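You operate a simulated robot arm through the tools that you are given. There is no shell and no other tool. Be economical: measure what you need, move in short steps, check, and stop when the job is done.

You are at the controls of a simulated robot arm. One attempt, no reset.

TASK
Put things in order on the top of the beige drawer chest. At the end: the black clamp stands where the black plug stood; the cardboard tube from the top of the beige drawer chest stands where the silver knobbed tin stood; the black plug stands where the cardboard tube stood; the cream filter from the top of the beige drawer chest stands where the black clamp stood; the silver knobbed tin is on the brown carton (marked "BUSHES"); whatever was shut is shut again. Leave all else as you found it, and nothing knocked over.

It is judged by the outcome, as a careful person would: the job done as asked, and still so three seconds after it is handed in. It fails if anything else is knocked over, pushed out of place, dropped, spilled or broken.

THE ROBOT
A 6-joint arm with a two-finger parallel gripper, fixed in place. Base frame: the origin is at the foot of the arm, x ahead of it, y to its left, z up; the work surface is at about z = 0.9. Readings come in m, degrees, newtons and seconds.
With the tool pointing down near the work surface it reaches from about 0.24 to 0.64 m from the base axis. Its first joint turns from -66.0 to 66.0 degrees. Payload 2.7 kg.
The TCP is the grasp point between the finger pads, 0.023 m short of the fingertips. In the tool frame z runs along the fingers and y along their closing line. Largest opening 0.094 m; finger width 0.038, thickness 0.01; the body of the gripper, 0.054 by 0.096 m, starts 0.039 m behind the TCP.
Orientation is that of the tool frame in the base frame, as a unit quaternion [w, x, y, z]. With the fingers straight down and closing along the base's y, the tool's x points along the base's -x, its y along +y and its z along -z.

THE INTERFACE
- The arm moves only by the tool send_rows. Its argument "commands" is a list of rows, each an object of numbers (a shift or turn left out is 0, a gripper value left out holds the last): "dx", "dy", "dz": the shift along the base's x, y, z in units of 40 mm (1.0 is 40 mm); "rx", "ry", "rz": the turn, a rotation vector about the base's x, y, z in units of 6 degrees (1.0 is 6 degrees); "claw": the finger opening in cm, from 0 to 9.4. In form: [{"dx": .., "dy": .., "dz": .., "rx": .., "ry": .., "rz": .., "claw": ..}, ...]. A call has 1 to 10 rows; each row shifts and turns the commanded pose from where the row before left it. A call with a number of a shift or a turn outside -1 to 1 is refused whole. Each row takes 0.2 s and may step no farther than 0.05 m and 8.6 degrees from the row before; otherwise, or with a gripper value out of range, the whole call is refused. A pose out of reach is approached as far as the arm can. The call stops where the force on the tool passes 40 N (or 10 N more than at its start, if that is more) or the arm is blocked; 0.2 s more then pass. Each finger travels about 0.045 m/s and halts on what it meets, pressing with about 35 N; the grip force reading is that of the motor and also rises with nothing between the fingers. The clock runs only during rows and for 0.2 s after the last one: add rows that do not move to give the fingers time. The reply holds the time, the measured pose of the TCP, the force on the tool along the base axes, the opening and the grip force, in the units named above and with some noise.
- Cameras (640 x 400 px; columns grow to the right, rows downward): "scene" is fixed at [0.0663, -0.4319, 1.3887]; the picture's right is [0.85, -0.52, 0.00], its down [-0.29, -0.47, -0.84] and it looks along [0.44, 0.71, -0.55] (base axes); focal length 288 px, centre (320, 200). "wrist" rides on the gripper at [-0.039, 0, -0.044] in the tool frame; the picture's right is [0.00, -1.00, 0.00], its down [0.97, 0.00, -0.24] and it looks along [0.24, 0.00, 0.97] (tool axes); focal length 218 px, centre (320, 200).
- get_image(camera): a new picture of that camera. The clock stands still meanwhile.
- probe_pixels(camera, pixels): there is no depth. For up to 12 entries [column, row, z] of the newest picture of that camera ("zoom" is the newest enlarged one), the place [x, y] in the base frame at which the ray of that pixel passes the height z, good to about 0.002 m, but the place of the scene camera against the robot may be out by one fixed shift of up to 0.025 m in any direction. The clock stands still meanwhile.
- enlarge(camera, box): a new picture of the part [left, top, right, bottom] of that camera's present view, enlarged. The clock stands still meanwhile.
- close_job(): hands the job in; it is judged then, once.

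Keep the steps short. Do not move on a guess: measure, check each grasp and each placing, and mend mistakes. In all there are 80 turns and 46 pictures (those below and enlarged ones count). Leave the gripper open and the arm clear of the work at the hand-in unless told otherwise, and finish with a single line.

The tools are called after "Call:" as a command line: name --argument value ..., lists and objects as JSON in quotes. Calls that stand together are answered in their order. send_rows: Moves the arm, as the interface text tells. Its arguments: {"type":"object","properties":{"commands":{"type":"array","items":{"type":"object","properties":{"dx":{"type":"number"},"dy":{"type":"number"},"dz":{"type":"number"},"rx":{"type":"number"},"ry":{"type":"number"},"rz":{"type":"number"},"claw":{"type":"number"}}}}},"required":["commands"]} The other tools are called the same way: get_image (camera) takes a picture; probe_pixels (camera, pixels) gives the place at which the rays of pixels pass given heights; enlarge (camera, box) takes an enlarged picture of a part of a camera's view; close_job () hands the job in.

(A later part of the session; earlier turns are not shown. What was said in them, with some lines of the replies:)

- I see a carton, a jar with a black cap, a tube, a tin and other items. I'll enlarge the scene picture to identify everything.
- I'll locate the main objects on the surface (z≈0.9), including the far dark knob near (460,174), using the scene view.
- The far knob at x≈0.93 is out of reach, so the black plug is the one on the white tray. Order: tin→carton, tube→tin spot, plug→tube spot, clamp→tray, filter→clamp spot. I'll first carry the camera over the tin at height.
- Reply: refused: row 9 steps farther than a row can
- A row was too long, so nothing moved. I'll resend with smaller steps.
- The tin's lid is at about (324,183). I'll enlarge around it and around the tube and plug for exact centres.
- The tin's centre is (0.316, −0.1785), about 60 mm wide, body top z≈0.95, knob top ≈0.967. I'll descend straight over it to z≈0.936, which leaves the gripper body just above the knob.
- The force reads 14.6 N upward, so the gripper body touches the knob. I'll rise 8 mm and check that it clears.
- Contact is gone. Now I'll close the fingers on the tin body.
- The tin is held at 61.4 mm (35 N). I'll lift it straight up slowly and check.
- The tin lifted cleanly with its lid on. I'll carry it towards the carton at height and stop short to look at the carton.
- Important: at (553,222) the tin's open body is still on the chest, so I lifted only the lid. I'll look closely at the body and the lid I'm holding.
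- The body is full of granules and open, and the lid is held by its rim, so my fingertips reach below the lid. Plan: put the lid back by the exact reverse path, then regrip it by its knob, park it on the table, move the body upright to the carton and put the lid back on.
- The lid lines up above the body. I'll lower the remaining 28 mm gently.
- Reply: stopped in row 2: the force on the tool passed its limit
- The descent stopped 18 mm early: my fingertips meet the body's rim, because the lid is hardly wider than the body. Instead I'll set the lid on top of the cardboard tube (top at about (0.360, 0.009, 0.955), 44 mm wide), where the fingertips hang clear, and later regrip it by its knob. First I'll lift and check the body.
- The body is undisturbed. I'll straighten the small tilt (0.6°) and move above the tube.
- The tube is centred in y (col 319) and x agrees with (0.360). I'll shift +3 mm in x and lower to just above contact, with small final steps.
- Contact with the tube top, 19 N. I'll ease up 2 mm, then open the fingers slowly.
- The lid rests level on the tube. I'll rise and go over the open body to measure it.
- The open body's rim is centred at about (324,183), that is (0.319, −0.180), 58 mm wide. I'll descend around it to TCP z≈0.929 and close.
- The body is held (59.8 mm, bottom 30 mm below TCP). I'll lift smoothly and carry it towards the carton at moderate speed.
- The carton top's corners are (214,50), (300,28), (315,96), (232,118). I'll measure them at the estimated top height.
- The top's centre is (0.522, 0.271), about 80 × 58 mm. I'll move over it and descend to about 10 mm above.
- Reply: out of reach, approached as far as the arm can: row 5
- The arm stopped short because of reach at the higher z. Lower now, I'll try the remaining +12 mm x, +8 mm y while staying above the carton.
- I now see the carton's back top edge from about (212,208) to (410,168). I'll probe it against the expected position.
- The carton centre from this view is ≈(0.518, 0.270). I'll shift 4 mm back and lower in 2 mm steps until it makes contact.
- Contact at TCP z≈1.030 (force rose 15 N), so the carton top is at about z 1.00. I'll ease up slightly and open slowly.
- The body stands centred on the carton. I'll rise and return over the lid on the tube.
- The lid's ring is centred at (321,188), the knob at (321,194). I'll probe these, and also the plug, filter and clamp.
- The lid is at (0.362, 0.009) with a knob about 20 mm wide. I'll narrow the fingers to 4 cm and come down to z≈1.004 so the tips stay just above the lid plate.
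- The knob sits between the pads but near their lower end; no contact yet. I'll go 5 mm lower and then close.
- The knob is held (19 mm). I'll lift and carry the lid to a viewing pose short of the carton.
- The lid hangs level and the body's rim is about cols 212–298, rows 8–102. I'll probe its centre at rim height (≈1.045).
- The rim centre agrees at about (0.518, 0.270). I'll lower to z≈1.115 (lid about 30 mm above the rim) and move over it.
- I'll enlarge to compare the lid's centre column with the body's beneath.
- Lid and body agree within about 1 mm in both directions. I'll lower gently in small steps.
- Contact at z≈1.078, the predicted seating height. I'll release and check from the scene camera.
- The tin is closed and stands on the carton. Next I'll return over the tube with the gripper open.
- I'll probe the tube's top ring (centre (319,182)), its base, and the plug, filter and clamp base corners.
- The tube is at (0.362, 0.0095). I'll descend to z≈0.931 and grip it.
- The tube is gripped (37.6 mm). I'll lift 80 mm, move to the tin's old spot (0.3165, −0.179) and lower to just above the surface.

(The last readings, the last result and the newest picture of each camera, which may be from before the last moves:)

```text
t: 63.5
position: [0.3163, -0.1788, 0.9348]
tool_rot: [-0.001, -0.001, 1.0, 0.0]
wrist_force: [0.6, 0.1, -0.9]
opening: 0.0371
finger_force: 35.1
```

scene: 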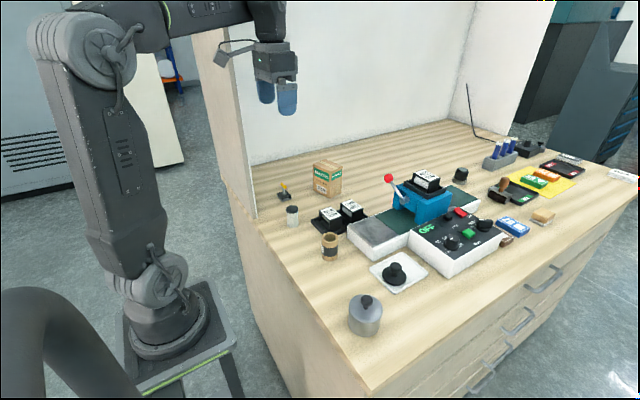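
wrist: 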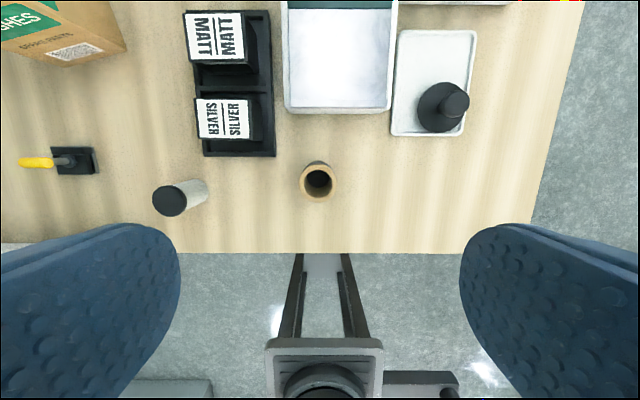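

Call:
send_rows --commands '[{"dz": -0.05}, {"dz": -0.04}, {}]'

```text
t: 64.3
position: [0.317, -0.18, 0.9304]
tool_rot: [0.0, -0.001, 1.0, 0.0]
wrist_force: [-2.3, 4.5, 15.4]
opening: 0.0371
finger_force: 35.1
```

The tube touches the surface (15 N). I'll ease up slightly, open, and rise.

Call:
send_rows --commands '[{"dz": 0.03}, {"claw": 4.4}, {"claw": 5.5}, {"claw": 8}, {"claw": 9.4}, {}, {}, {"dz": 0.5}, {"dz": 0.9}, {"dz": 0.9}]'

```text
t: 66.5
position: [0.3161, -0.178, 1.0221]
tool_rot: [-0.001, -0.001, 1.0, 0.0]
wrist_force: [-0.4, 0.3, 0.0]
opening: 0.0939
finger_force: 0.0
```

The tube is placed. I'll move over the plug (≈(0.442, −0.131)) for a close look; this view also shows the tube.

Call:
send_rows --commands '[{"dz": 0.8}, {"dx": 0.8, "dy": 0.3, "dz": 0.2}, {"dx": 0.8, "dy": 0.3}, {"dx": 0.8, "dy": 0.3}, {"dx": 0.75, "dy": 0.27}, {"claw": 5}, {}, {}]'

Call:
get_image --camera "wrist"

```text
t: 68.3
position: [0.4412, -0.1338, 1.0625]
tool_rot: [0.0, -0.001, 1.0, 0.001]
wrist_force: [-0.1, -0.7, 0.4]
opening: 0.0499
finger_force: 0.1
```

```text
7 pictures are left
```

wrist: 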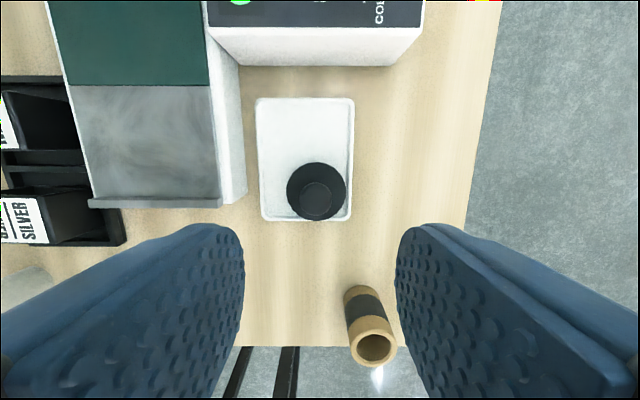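

The disc is centred at (316,192), the knob at (316,200). I'll probe both and the tray edges.

Call:
probe_pixels --camera "wrist" --pixels '[[316, 192, 0.91], [286, 192, 0.91], [347, 192, 0.91], [316, 162, 0.91], [316, 221, 0.91], [316, 200, 0.94], [300, 200, 0.94], [333, 200, 0.94], [355, 290, 0.9], [373, 349, 0.957]]'

```text
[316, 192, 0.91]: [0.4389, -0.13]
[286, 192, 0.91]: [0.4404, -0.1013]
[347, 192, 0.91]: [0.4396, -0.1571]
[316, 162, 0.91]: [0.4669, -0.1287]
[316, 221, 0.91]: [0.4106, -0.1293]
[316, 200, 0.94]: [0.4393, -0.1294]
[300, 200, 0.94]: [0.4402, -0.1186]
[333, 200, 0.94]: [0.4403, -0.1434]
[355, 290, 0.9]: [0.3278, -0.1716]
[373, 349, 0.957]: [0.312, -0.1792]
```

The plug is at (0.4395, −0.130), knob about 23 mm wide, top z≈0.945. I'll descend to z≈0.942.

Call:
send_rows --commands '[{"dx": -0.04, "dy": 0.06, "dz": -0.7}, {"dz": -0.8}, {"dz": -0.7}, {"dz": -0.5}, {"dz": -0.2}, {"dz": -0.08}, {}]'

Call:
get_image --camera "wrist"

```text
t: 69.9
position: [0.441, -0.1314, 0.9434]
tool_rot: [-0.001, -0.001, 1.0, 0.0]
wrist_force: [-0.3, -1.0, -0.2]
opening: 0.0498
finger_force: 0.1
```

```text
6 pictures are left
```

wrist: 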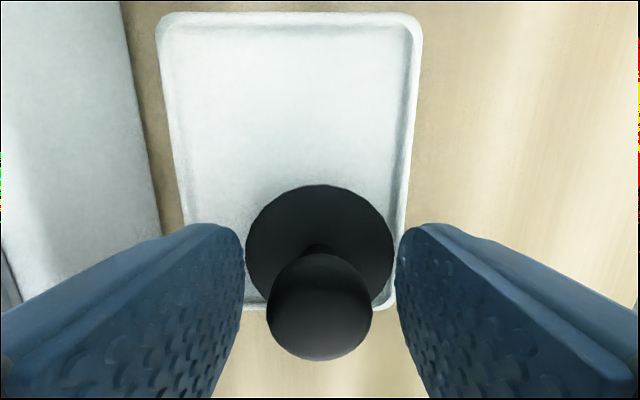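

The knob sits at TCP level, centred (col 320). I'll close on it.

Call:
send_rows --commands '[{"claw": 1.7}, {}, {}, {}, {}, {}]'

```text
t: 71.3
position: [0.4405, -0.1307, 0.9444]
tool_rot: [-0.001, -0.001, 1.0, 0.002]
wrist_force: [-1.0, 0.5, -0.1]
opening: 0.0244
finger_force: 34.9
```

The plug is held (24.4 mm). I'll lift 88 mm and carry it to the tube's old spot (0.361, 0.0095).

Call:
send_rows --commands '[{"dz": 0.4}, {"dz": 0.9}, {"dz": 0.9}, {"dx": -0.4, "dy": 0.7}, {"dx": -0.4, "dy": 0.7}, {"dx": -0.4, "dy": 0.7}, {"dx": -0.4, "dy": 0.7}, {"dx": -0.39, "dy": 0.7}, {}, {}]'

Call:
send_rows --commands '[{"dz": -0.8}, {"dz": -0.8}, {"dz": -0.4}, {"dz": -0.15}, {}]'

```text
t: 73.5
position: [0.3615, 0.0085, 1.0305]
tool_rot: [-0.001, 0.0, 1.0, 0.001]
wrist_force: [0.4, 0.5, -1.1]
opening: 0.0246
finger_force: 34.8
```

```text
t: 74.7
position: [0.362, 0.009, 0.9441]
tool_rot: [-0.001, -0.001, 1.0, 0.001]
wrist_force: [0.2, -1.0, 0.0]
opening: 0.0246
finger_force: 34.7
```

Call:
send_rows --commands '[{"dz": -0.05}, {"dz": -0.05}, {}]'

```text
t: 75.5
position: [0.3609, 0.0096, 0.9426]
tool_rot: [-0.001, -0.001, 1.0, 0.001]
wrist_force: [0.7, 0.2, -0.7]
opening: 0.0244
finger_force: 35.2
```

Call:
send_rows --commands '[{"dz": -0.04}, {"dz": -0.04}, {}]'

```text
t: 76.3
position: [0.3619, 0.0103, 0.9396]
tool_rot: [0.0, -0.002, 1.0, 0.001]
wrist_force: [-4.5, 0.8, 22.0]
opening: 0.0245
finger_force: 35.3
```

The plug touches down. I'll ease up, open and rise.

Call:
send_rows --commands '[{"dz": 0.05}, {"claw": 3}, {"claw": 4}, {"claw": 5}, {}, {"dz": 0.5}, {"dz": 0.9}, {"dz": 0.9}, {"dz": 0.9}, {"dz": 0.9}]'

```text
t: 78.5
position: [0.3595, 0.0121, 1.1057]
tool_rot: [-0.002, -0.001, 1.0, 0.0]
wrist_force: [-0.2, 0.0, -0.2]
opening: 0.0501
finger_force: 0.0
```

Next, the clamp at about (0.381, 0.309), near the left side panel. I'll move there at height cautiously with the gripper open and look.

Call:
send_rows --commands '[{"dx": 0.3, "dy": 0.8}, {"dx": 0.25, "dy": 0.9}, {"dy": 0.9}, {"dy": 0.9}, {"dy": 0.9}, {"dy": 0.9}, {"dy": 0.7}, {"dy": 0.5}, {"dy": 0.6}, {}]'

Call:
get_image --camera "wrist"

```text
t: 80.7
position: [0.3962, 0.2719, 1.1098]
tool_rot: [0.004, 0.019, 1.0, 0.003]
wrist_force: [0.1, 0.1, -0.3]
opening: 0.0498
finger_force: 0.1
```

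```text
5 pictures are left
```

wrist: 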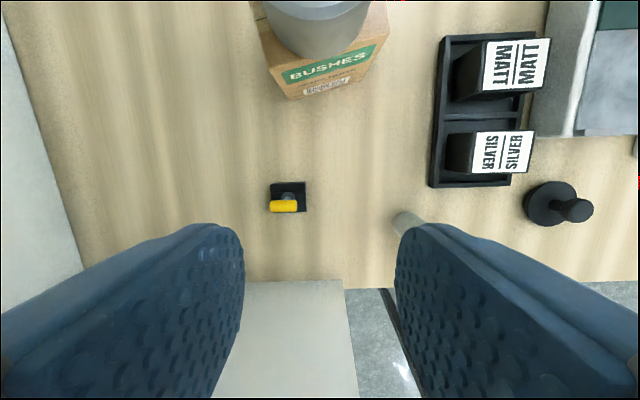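

The measured pose (0.396, 0.272, slightly yawed) doesn't match the command, so the arm seems to be leaning on the side panel. I'll back off at once and look at the scene.

Call:
send_rows --commands '[{"dy": -0.8, "dx": 0.3}, {"dy": -0.5, "dx": 0.2}, {}]'

Call:
get_image --camera "scene"

```text
t: 81.5
position: [0.4018, 0.243, 1.1045]
tool_rot: [-0.002, -0.002, 1.0, 0.0]
wrist_force: [-0.3, 0.0, -0.9]
opening: 0.0502
finger_force: 0.1
```

```text
4 pictures are left
```

scene: 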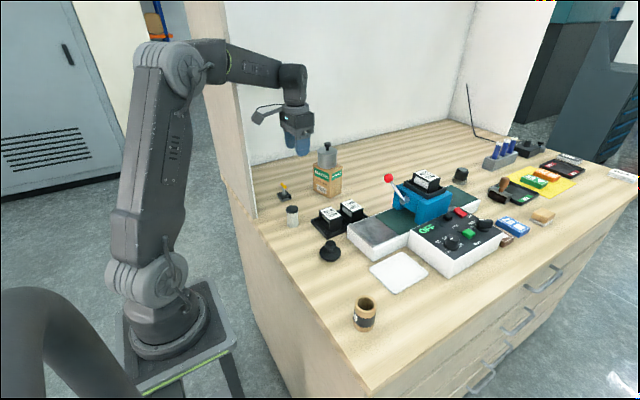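

The forearm had been touching the side panel's edge, and it's clear now. The clamp needs a tool leaning inward (wrist towards −y), with the fingers closing along x across the yellow handle. I'll first re-measure the clamp in the last wrist picture.

Call:
probe_pixels --camera "wrist" --pixels '[[284, 206, 0.945], [270, 206, 0.945], [297, 206, 0.945], [284, 200, 0.945], [284, 212, 0.945], [270, 183, 0.91], [305, 181, 0.91], [306, 211, 0.91], [288, 197, 0.91], [555, 203, 0.91], [400, 218, 0.94]]'

Call:
send_rows --commands '[{"dy": -0.9}, {"dy": -0.9}, {"dy": -0.4}, {"rz": 1}, {"rz": 1}, {"rz": 1}, {"rz": 1}, {"rz": 1}]'

```text
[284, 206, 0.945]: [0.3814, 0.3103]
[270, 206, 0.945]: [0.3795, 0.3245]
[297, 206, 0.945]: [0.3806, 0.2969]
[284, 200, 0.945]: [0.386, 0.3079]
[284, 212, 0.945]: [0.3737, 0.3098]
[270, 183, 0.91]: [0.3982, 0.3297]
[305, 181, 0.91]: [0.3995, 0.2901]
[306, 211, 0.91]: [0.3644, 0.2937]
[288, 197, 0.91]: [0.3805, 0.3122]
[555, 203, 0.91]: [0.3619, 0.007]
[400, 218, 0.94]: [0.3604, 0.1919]
```

```text
t: 83.3
position: [0.4033, 0.1545, 1.1048]
tool_rot: [-0.001, -0.262, 0.965, 0.001]
wrist_force: [-0.5, -0.1, 0.0]
opening: 0.0501
finger_force: 0.1
```

The handle is at (0.380, 0.310, ≈0.945), 27 mm long along y and about 12 mm thick. Yawing works; I'll complete the 90°.

Call:
send_rows --commands '[{"rz": 1}, {"rz": 1}, {"rz": 1}, {"rz": 1}, {"rz": 1}, {"rz": 1}, {"rz": 1}, {"rz": 1}, {"rz": 1}, {"rz": 1}]'

Call:
send_rows --commands '[{"rx": 1}, {"rx": 1}, {"rx": 1}, {"rx": 0.7}, {}]'

```text
t: 85.5
position: [0.4048, 0.1532, 1.1054]
tool_rot: [0.002, 0.708, -0.706, 0.0]
wrist_force: [0.0, -0.4, 0.0]
opening: 0.0499
finger_force: 0.1
```

```text
t: 86.7
position: [0.403, 0.1535, 1.1052]
tool_rot: [-0.135, 0.695, -0.693, -0.137]
wrist_force: [0.2, -0.8, -0.4]
opening: 0.0498
finger_force: 0.0
```

The tool now leans 22° with fingers closing along x. I'll approach the clamp in stages, comparing the pose with the command for any contact with the panel.

Call:
send_rows --commands '[{"dx": -0.2, "dy": 0.7}, {"dx": -0.2, "dy": 0.8}, {"dx": -0.17, "dy": 0.8}, {"dy": 0.8}, {"dy": 0.5}, {"dz": -0.5}, {}, {}]'

```text
t: 88.5
position: [0.3815, 0.2986, 1.086]
tool_rot: [-0.135, 0.695, -0.693, -0.136]
wrist_force: [-0.3, 0.2, 0.5]
opening: 0.0503
finger_force: 0.1
```

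The pose matches the command, so it's clear. I'll move the last 12 mm in y and descend part way.

Call:
send_rows --commands '[{"dy": 0.3, "dz": -0.2}, {"dz": -0.6}, {"dz": -0.7}, {"dz": -0.6}, {"dz": -0.4}, {}, {}]'

Call:
get_image --camera "wrist"

```text
t: 90.1
position: [0.3802, 0.308, 0.9854]
tool_rot: [0.137, -0.694, 0.694, 0.136]
wrist_force: [0.3, 0.5, 0.0]
opening: 0.05
finger_force: 0.1
```

```text
3 pictures are left
```

wrist: 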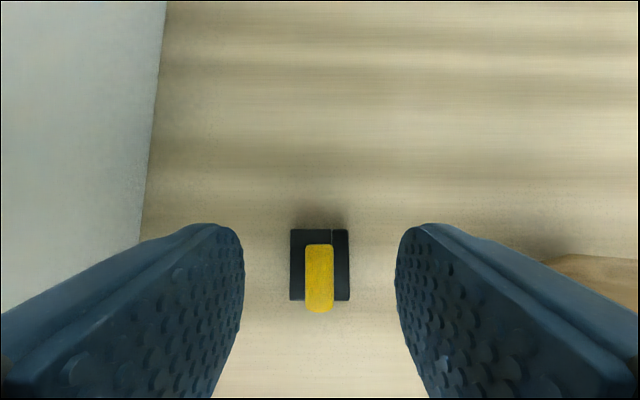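

The handle is centred between the fingers (col 319). I'll probe its ends and the base for confirmation.

Call:
probe_pixels --camera "wrist" --pixels '[[319, 246, 0.95], [319, 310, 0.95], [305, 278, 0.95], [333, 278, 0.95], [319, 229, 0.91], [290, 265, 0.91], [349, 265, 0.91], [319, 300, 0.91]]'

```text
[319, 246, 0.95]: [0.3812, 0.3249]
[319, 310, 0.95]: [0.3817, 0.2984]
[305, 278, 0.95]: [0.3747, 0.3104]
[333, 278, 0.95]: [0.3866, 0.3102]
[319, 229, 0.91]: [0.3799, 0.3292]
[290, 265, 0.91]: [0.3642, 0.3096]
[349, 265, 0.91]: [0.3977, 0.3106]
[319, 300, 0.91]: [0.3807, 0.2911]
```

The clamp is at (0.381, 0.310). I'll descend to z≈0.950 and close on the handle.

Call:
send_rows --commands '[{"dy": 0.06, "dx": 0.02, "dz": -0.4}, {"dz": -0.3}, {"dz": -0.17}, {}, {"claw": 0.7}, {}, {}, {}, {}, {}]'

```text
t: 92.3
position: [0.3827, 0.3097, 0.9516]
tool_rot: [0.136, -0.694, 0.694, 0.136]
wrist_force: [0.5, -0.1, 7.8]
opening: 0.0128
finger_force: 34.7
```

The handle is gripped (12.8 mm). I'll lift the clamp and begin the carry, keeping the same tool orientation.

Call:
send_rows --commands '[{"dz": 0.3}, {"dz": 0.7}, {"dz": 0.8}, {"dz": 0.8}, {"dz": 0.5}, {"dy": -0.6}, {"dy": -0.8}, {"dy": -0.8, "dx": 0.1}, {"dy": -0.8, "dx": 0.2}, {"dy": -0.8, "dx": 0.2}]'

Call:
send_rows --commands '[{"dy": -0.9, "dx": 0.2}, {"dy": -0.9, "dx": 0.2}, {"dy": -0.9, "dx": 0.2}, {"dy": -0.9, "dx": 0.2}, {"dy": -0.9, "dx": 0.16}, {"dy": -0.9}, {"dy": -0.9}, {"dy": -0.7}, {"dy": -0.2}, {}]'

```text
t: 94.5
position: [0.4022, 0.1608, 1.0752]
tool_rot: [-0.135, 0.695, -0.693, -0.135]
wrist_force: [1.5, -0.3, -0.6]
opening: 0.0124
finger_force: 34.9
```

```text
t: 96.7
position: [0.4398, -0.1281, 1.0746]
tool_rot: [-0.136, 0.694, -0.694, -0.136]
wrist_force: [-0.8, -0.1, -0.2]
opening: 0.0124
finger_force: 35.4
```

I'm over the tray spot. I'll lower to a few millimetres above the tray floor.

Call:
send_rows --commands '[{"dz": -0.7}, {"dz": -0.8}, {"dz": -0.7}, {"dz": -0.4}, {"dz": -0.2}, {"dz": -0.08}, {"dz": -0.05}, {}]'

```text
t: 98.5
position: [0.438, -0.1279, 0.9567]
tool_rot: [-0.135, 0.695, -0.693, -0.136]
wrist_force: [0.8, -0.4, -0.1]
opening: 0.0124
finger_force: 35.6
```

Call:
send_rows --commands '[{"dz": -0.04}, {"dz": -0.04}, {}]'

```text
t: 99.3
position: [0.4394, -0.1279, 0.9565]
tool_rot: [-0.137, 0.696, -0.692, -0.135]
wrist_force: [-9.4, 0.2, 33.4]
opening: 0.0126
finger_force: 34.6
```

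Contact. I'll ease up, open slowly and rise.

Call:
send_rows --commands '[{"dz": 0.06}, {"claw": 1.8}, {"claw": 2.5}, {"claw": 4}, {"claw": 5}, {}, {"dz": 0.5}, {"dz": 0.8}, {"dz": 0.9}, {"dz": 0.8}]'

Call:
enlarge --camera "scene" --box '[270, 190, 450, 340]'

```text
t: 101.5
position: [0.4392, -0.1283, 1.0761]
tool_rot: [-0.135, 0.695, -0.693, -0.136]
wrist_force: [0.0, 0.0, -0.4]
opening: 0.0497
finger_force: 0.1
```

```text
2.67 times, centred on (360, 265) of scene
```

zoom: 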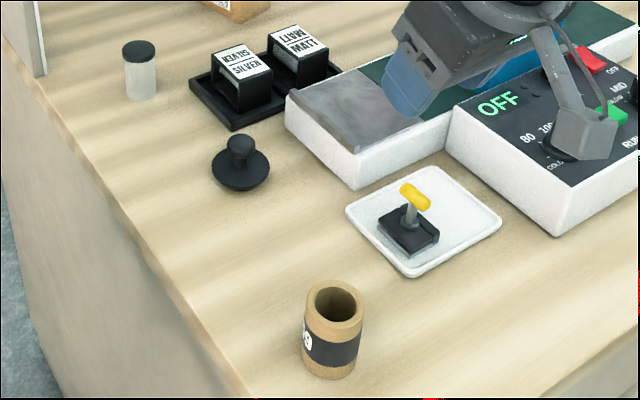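

The clamp stands upright on the tray, and the plug and tube are in place. Next I'll move over the filter at (0.3405, 0.1715).

Call:
send_rows --commands '[{"dy": 0.6, "claw": 6}, {"dx": -0.2, "dy": 0.8}, {"dx": -0.3, "dy": 0.9}, {"dx": -0.3, "dy": 0.9}, {"dx": -0.4, "dy": 0.9}, {"dx": -0.4, "dy": 0.9}, {"dx": -0.4, "dy": 0.9}, {"dx": -0.3, "dy": 0.9}, {"dx": -0.17, "dy": 0.7}, {}]'

Call:
send_rows --commands '[{}]'

Call:
get_image --camera "wrist"

```text
t: 103.7
position: [0.3404, 0.1723, 1.0744]
tool_rot: [-0.136, 0.695, -0.693, -0.136]
wrist_force: [0.0, -1.2, -0.4]
opening: 0.0602
finger_force: 0.1
```

```text
t: 104.1
position: [0.3403, 0.1717, 1.0748]
tool_rot: [-0.135, 0.695, -0.693, -0.136]
wrist_force: [-0.5, 0.6, 0.1]
opening: 0.0603
finger_force: 0.1
```

```text
1 pictures are left
```

wrist: 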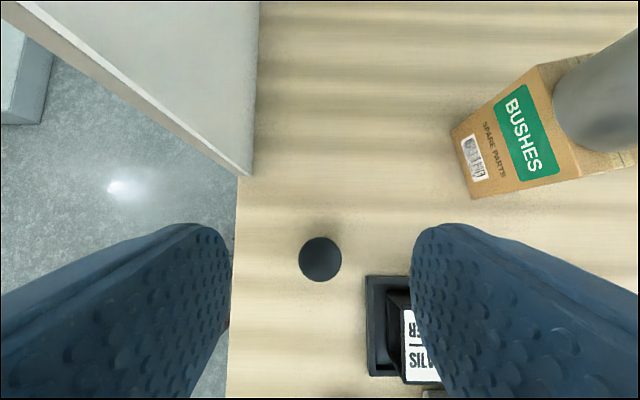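

The cap is centred at (320,260) between the fingers. I'll probe it and the nearby SILVER holder's corner.

Call:
probe_pixels --camera "wrist" --pixels '[[320, 260, 0.952], [298, 260, 0.952], [342, 260, 0.952], [320, 238, 0.952], [320, 282, 0.952], [366, 276, 0.9], [388, 290, 0.945]]'

```text
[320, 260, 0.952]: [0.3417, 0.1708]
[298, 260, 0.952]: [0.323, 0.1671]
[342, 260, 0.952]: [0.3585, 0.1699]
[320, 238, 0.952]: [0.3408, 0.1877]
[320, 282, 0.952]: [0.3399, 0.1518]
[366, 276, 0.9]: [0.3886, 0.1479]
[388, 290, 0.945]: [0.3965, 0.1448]
```

The filter is at (0.3405, 0.170), 35 mm wide, and the holder at x≥0.389 is clear. I'll narrow to 5 cm, descend to z≈0.933 and close.

Call:
send_rows --commands '[{"claw": 5}, {"dz": -0.6, "dy": -0.03}, {"dz": -0.8}, {"dz": -0.8}, {"dz": -0.7}, {"dz": -0.4}, {"dz": -0.15}, {"dz": -0.1}, {}]'

Call:
send_rows --commands '[{"claw": 2.6}, {}, {}, {}, {}]'

```text
t: 106.1
position: [0.341, 0.1702, 0.9342]
tool_rot: [-0.136, 0.695, -0.693, -0.136]
wrist_force: [0.1, 0.0, 0.2]
opening: 0.0498
finger_force: 0.0
```

```text
t: 107.3
position: [0.341, 0.1711, 0.9351]
tool_rot: [-0.135, 0.695, -0.694, -0.135]
wrist_force: [0.4, -0.2, -0.1]
opening: 0.0327
finger_force: 35.2
```

The filter is gripped (32.7 mm). I'll lift it and carry it to the clamp's old spot (0.381, 0.310), then read the force for its weight.

Call:
send_rows --commands '[{"dz": 0.3}, {"dz": 0.7}, {"dz": 0.8}, {"dz": 0.2}, {"dx": 0.25, "dy": 0.7}, {"dx": 0.25, "dy": 0.8}, {"dx": 0.25, "dy": 0.8}, {"dx": 0.25, "dy": 0.8}, {"dy": 0.39}, {}]'

Call:
send_rows --commands '[{"dz": -0.6}, {"dz": -0.7}, {"dz": -0.4}, {"dz": -0.15}, {"dz": -0.08}, {}]'

```text
t: 109.5
position: [0.3834, 0.3099, 1.0135]
tool_rot: [-0.135, 0.695, -0.693, -0.135]
wrist_force: [-0.4, 0.8, 0.1]
opening: 0.0327
finger_force: 34.8
```

```text
t: 110.9
position: [0.383, 0.3111, 0.9376]
tool_rot: [-0.136, 0.694, -0.694, -0.136]
wrist_force: [0.0, 0.2, 0.5]
opening: 0.0326
finger_force: 35.2
```

Call:
send_rows --commands '[{"dz": -0.05}, {"dz": -0.04}, {}]'

```text
t: 111.7
position: [0.3826, 0.3116, 0.933]
tool_rot: [-0.137, 0.695, -0.692, -0.137]
wrist_force: [-1.3, -0.3, 7.6]
opening: 0.0327
finger_force: 34.9
```

Contact at the height where it was gripped, so the whole filter came along. I'll release and rise.

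Call:
send_rows --commands '[{"dz": 0.02}, {"claw": 3.8}, {"claw": 4.6}, {"claw": 5.2}, {}, {"dz": 0.4}, {"dz": 0.7}, {"dz": 0.8}, {"dz": 0.8}, {"dz": 0.5}]'

Call:
send_rows --commands '[{"dy": -0.8, "dx": 0.1}, {"dy": -0.9, "dx": 0.1}, {"dy": -0.9, "dz": 0.4}, {"dy": -0.9, "dz": 0.4, "claw": 9.4}, {"dy": -0.9, "dz": 0.4}, {"dy": -0.9, "dz": 0.4}, {"dz": 0.6}, {"dz": 0.6}, {"dz": 0.6}, {}]'

Call:
get_image --camera "scene"

```text
t: 113.9
position: [0.3808, 0.3106, 1.0606]
tool_rot: [-0.134, 0.695, -0.694, -0.136]
wrist_force: [-0.5, -0.6, -0.7]
opening: 0.052
finger_force: 0.0
```

```text
t: 116.1
position: [0.3903, 0.0995, 1.1996]
tool_rot: [-0.135, 0.695, -0.694, -0.136]
wrist_force: [0.0, -0.1, -0.4]
opening: 0.0942
finger_force: 0.1
```

```text
0 pictures are left
```

scene: 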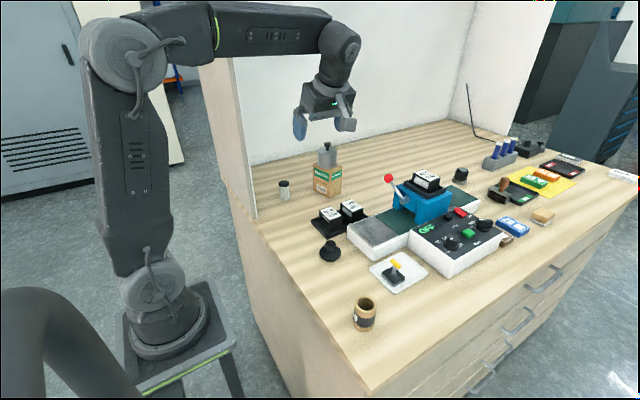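

Everything stands in its new place: the filter at (284,191), the plug at (330,250), the tube at (364,314), the clamp on the tray at (397,272), and the closed tin on the carton. The arm is clear and the gripper open, so I'll hand in.

Call:
close_job

```text
The job is handed in.
```

The job is handed in: the clamp, tube, plug and filter are each on their new spots, and the tin stands on the "BUSHES" carton with its lid back on; on the way the arm briefly leaned on the left side panel, and the last picture shows nothing moved or knocked over.
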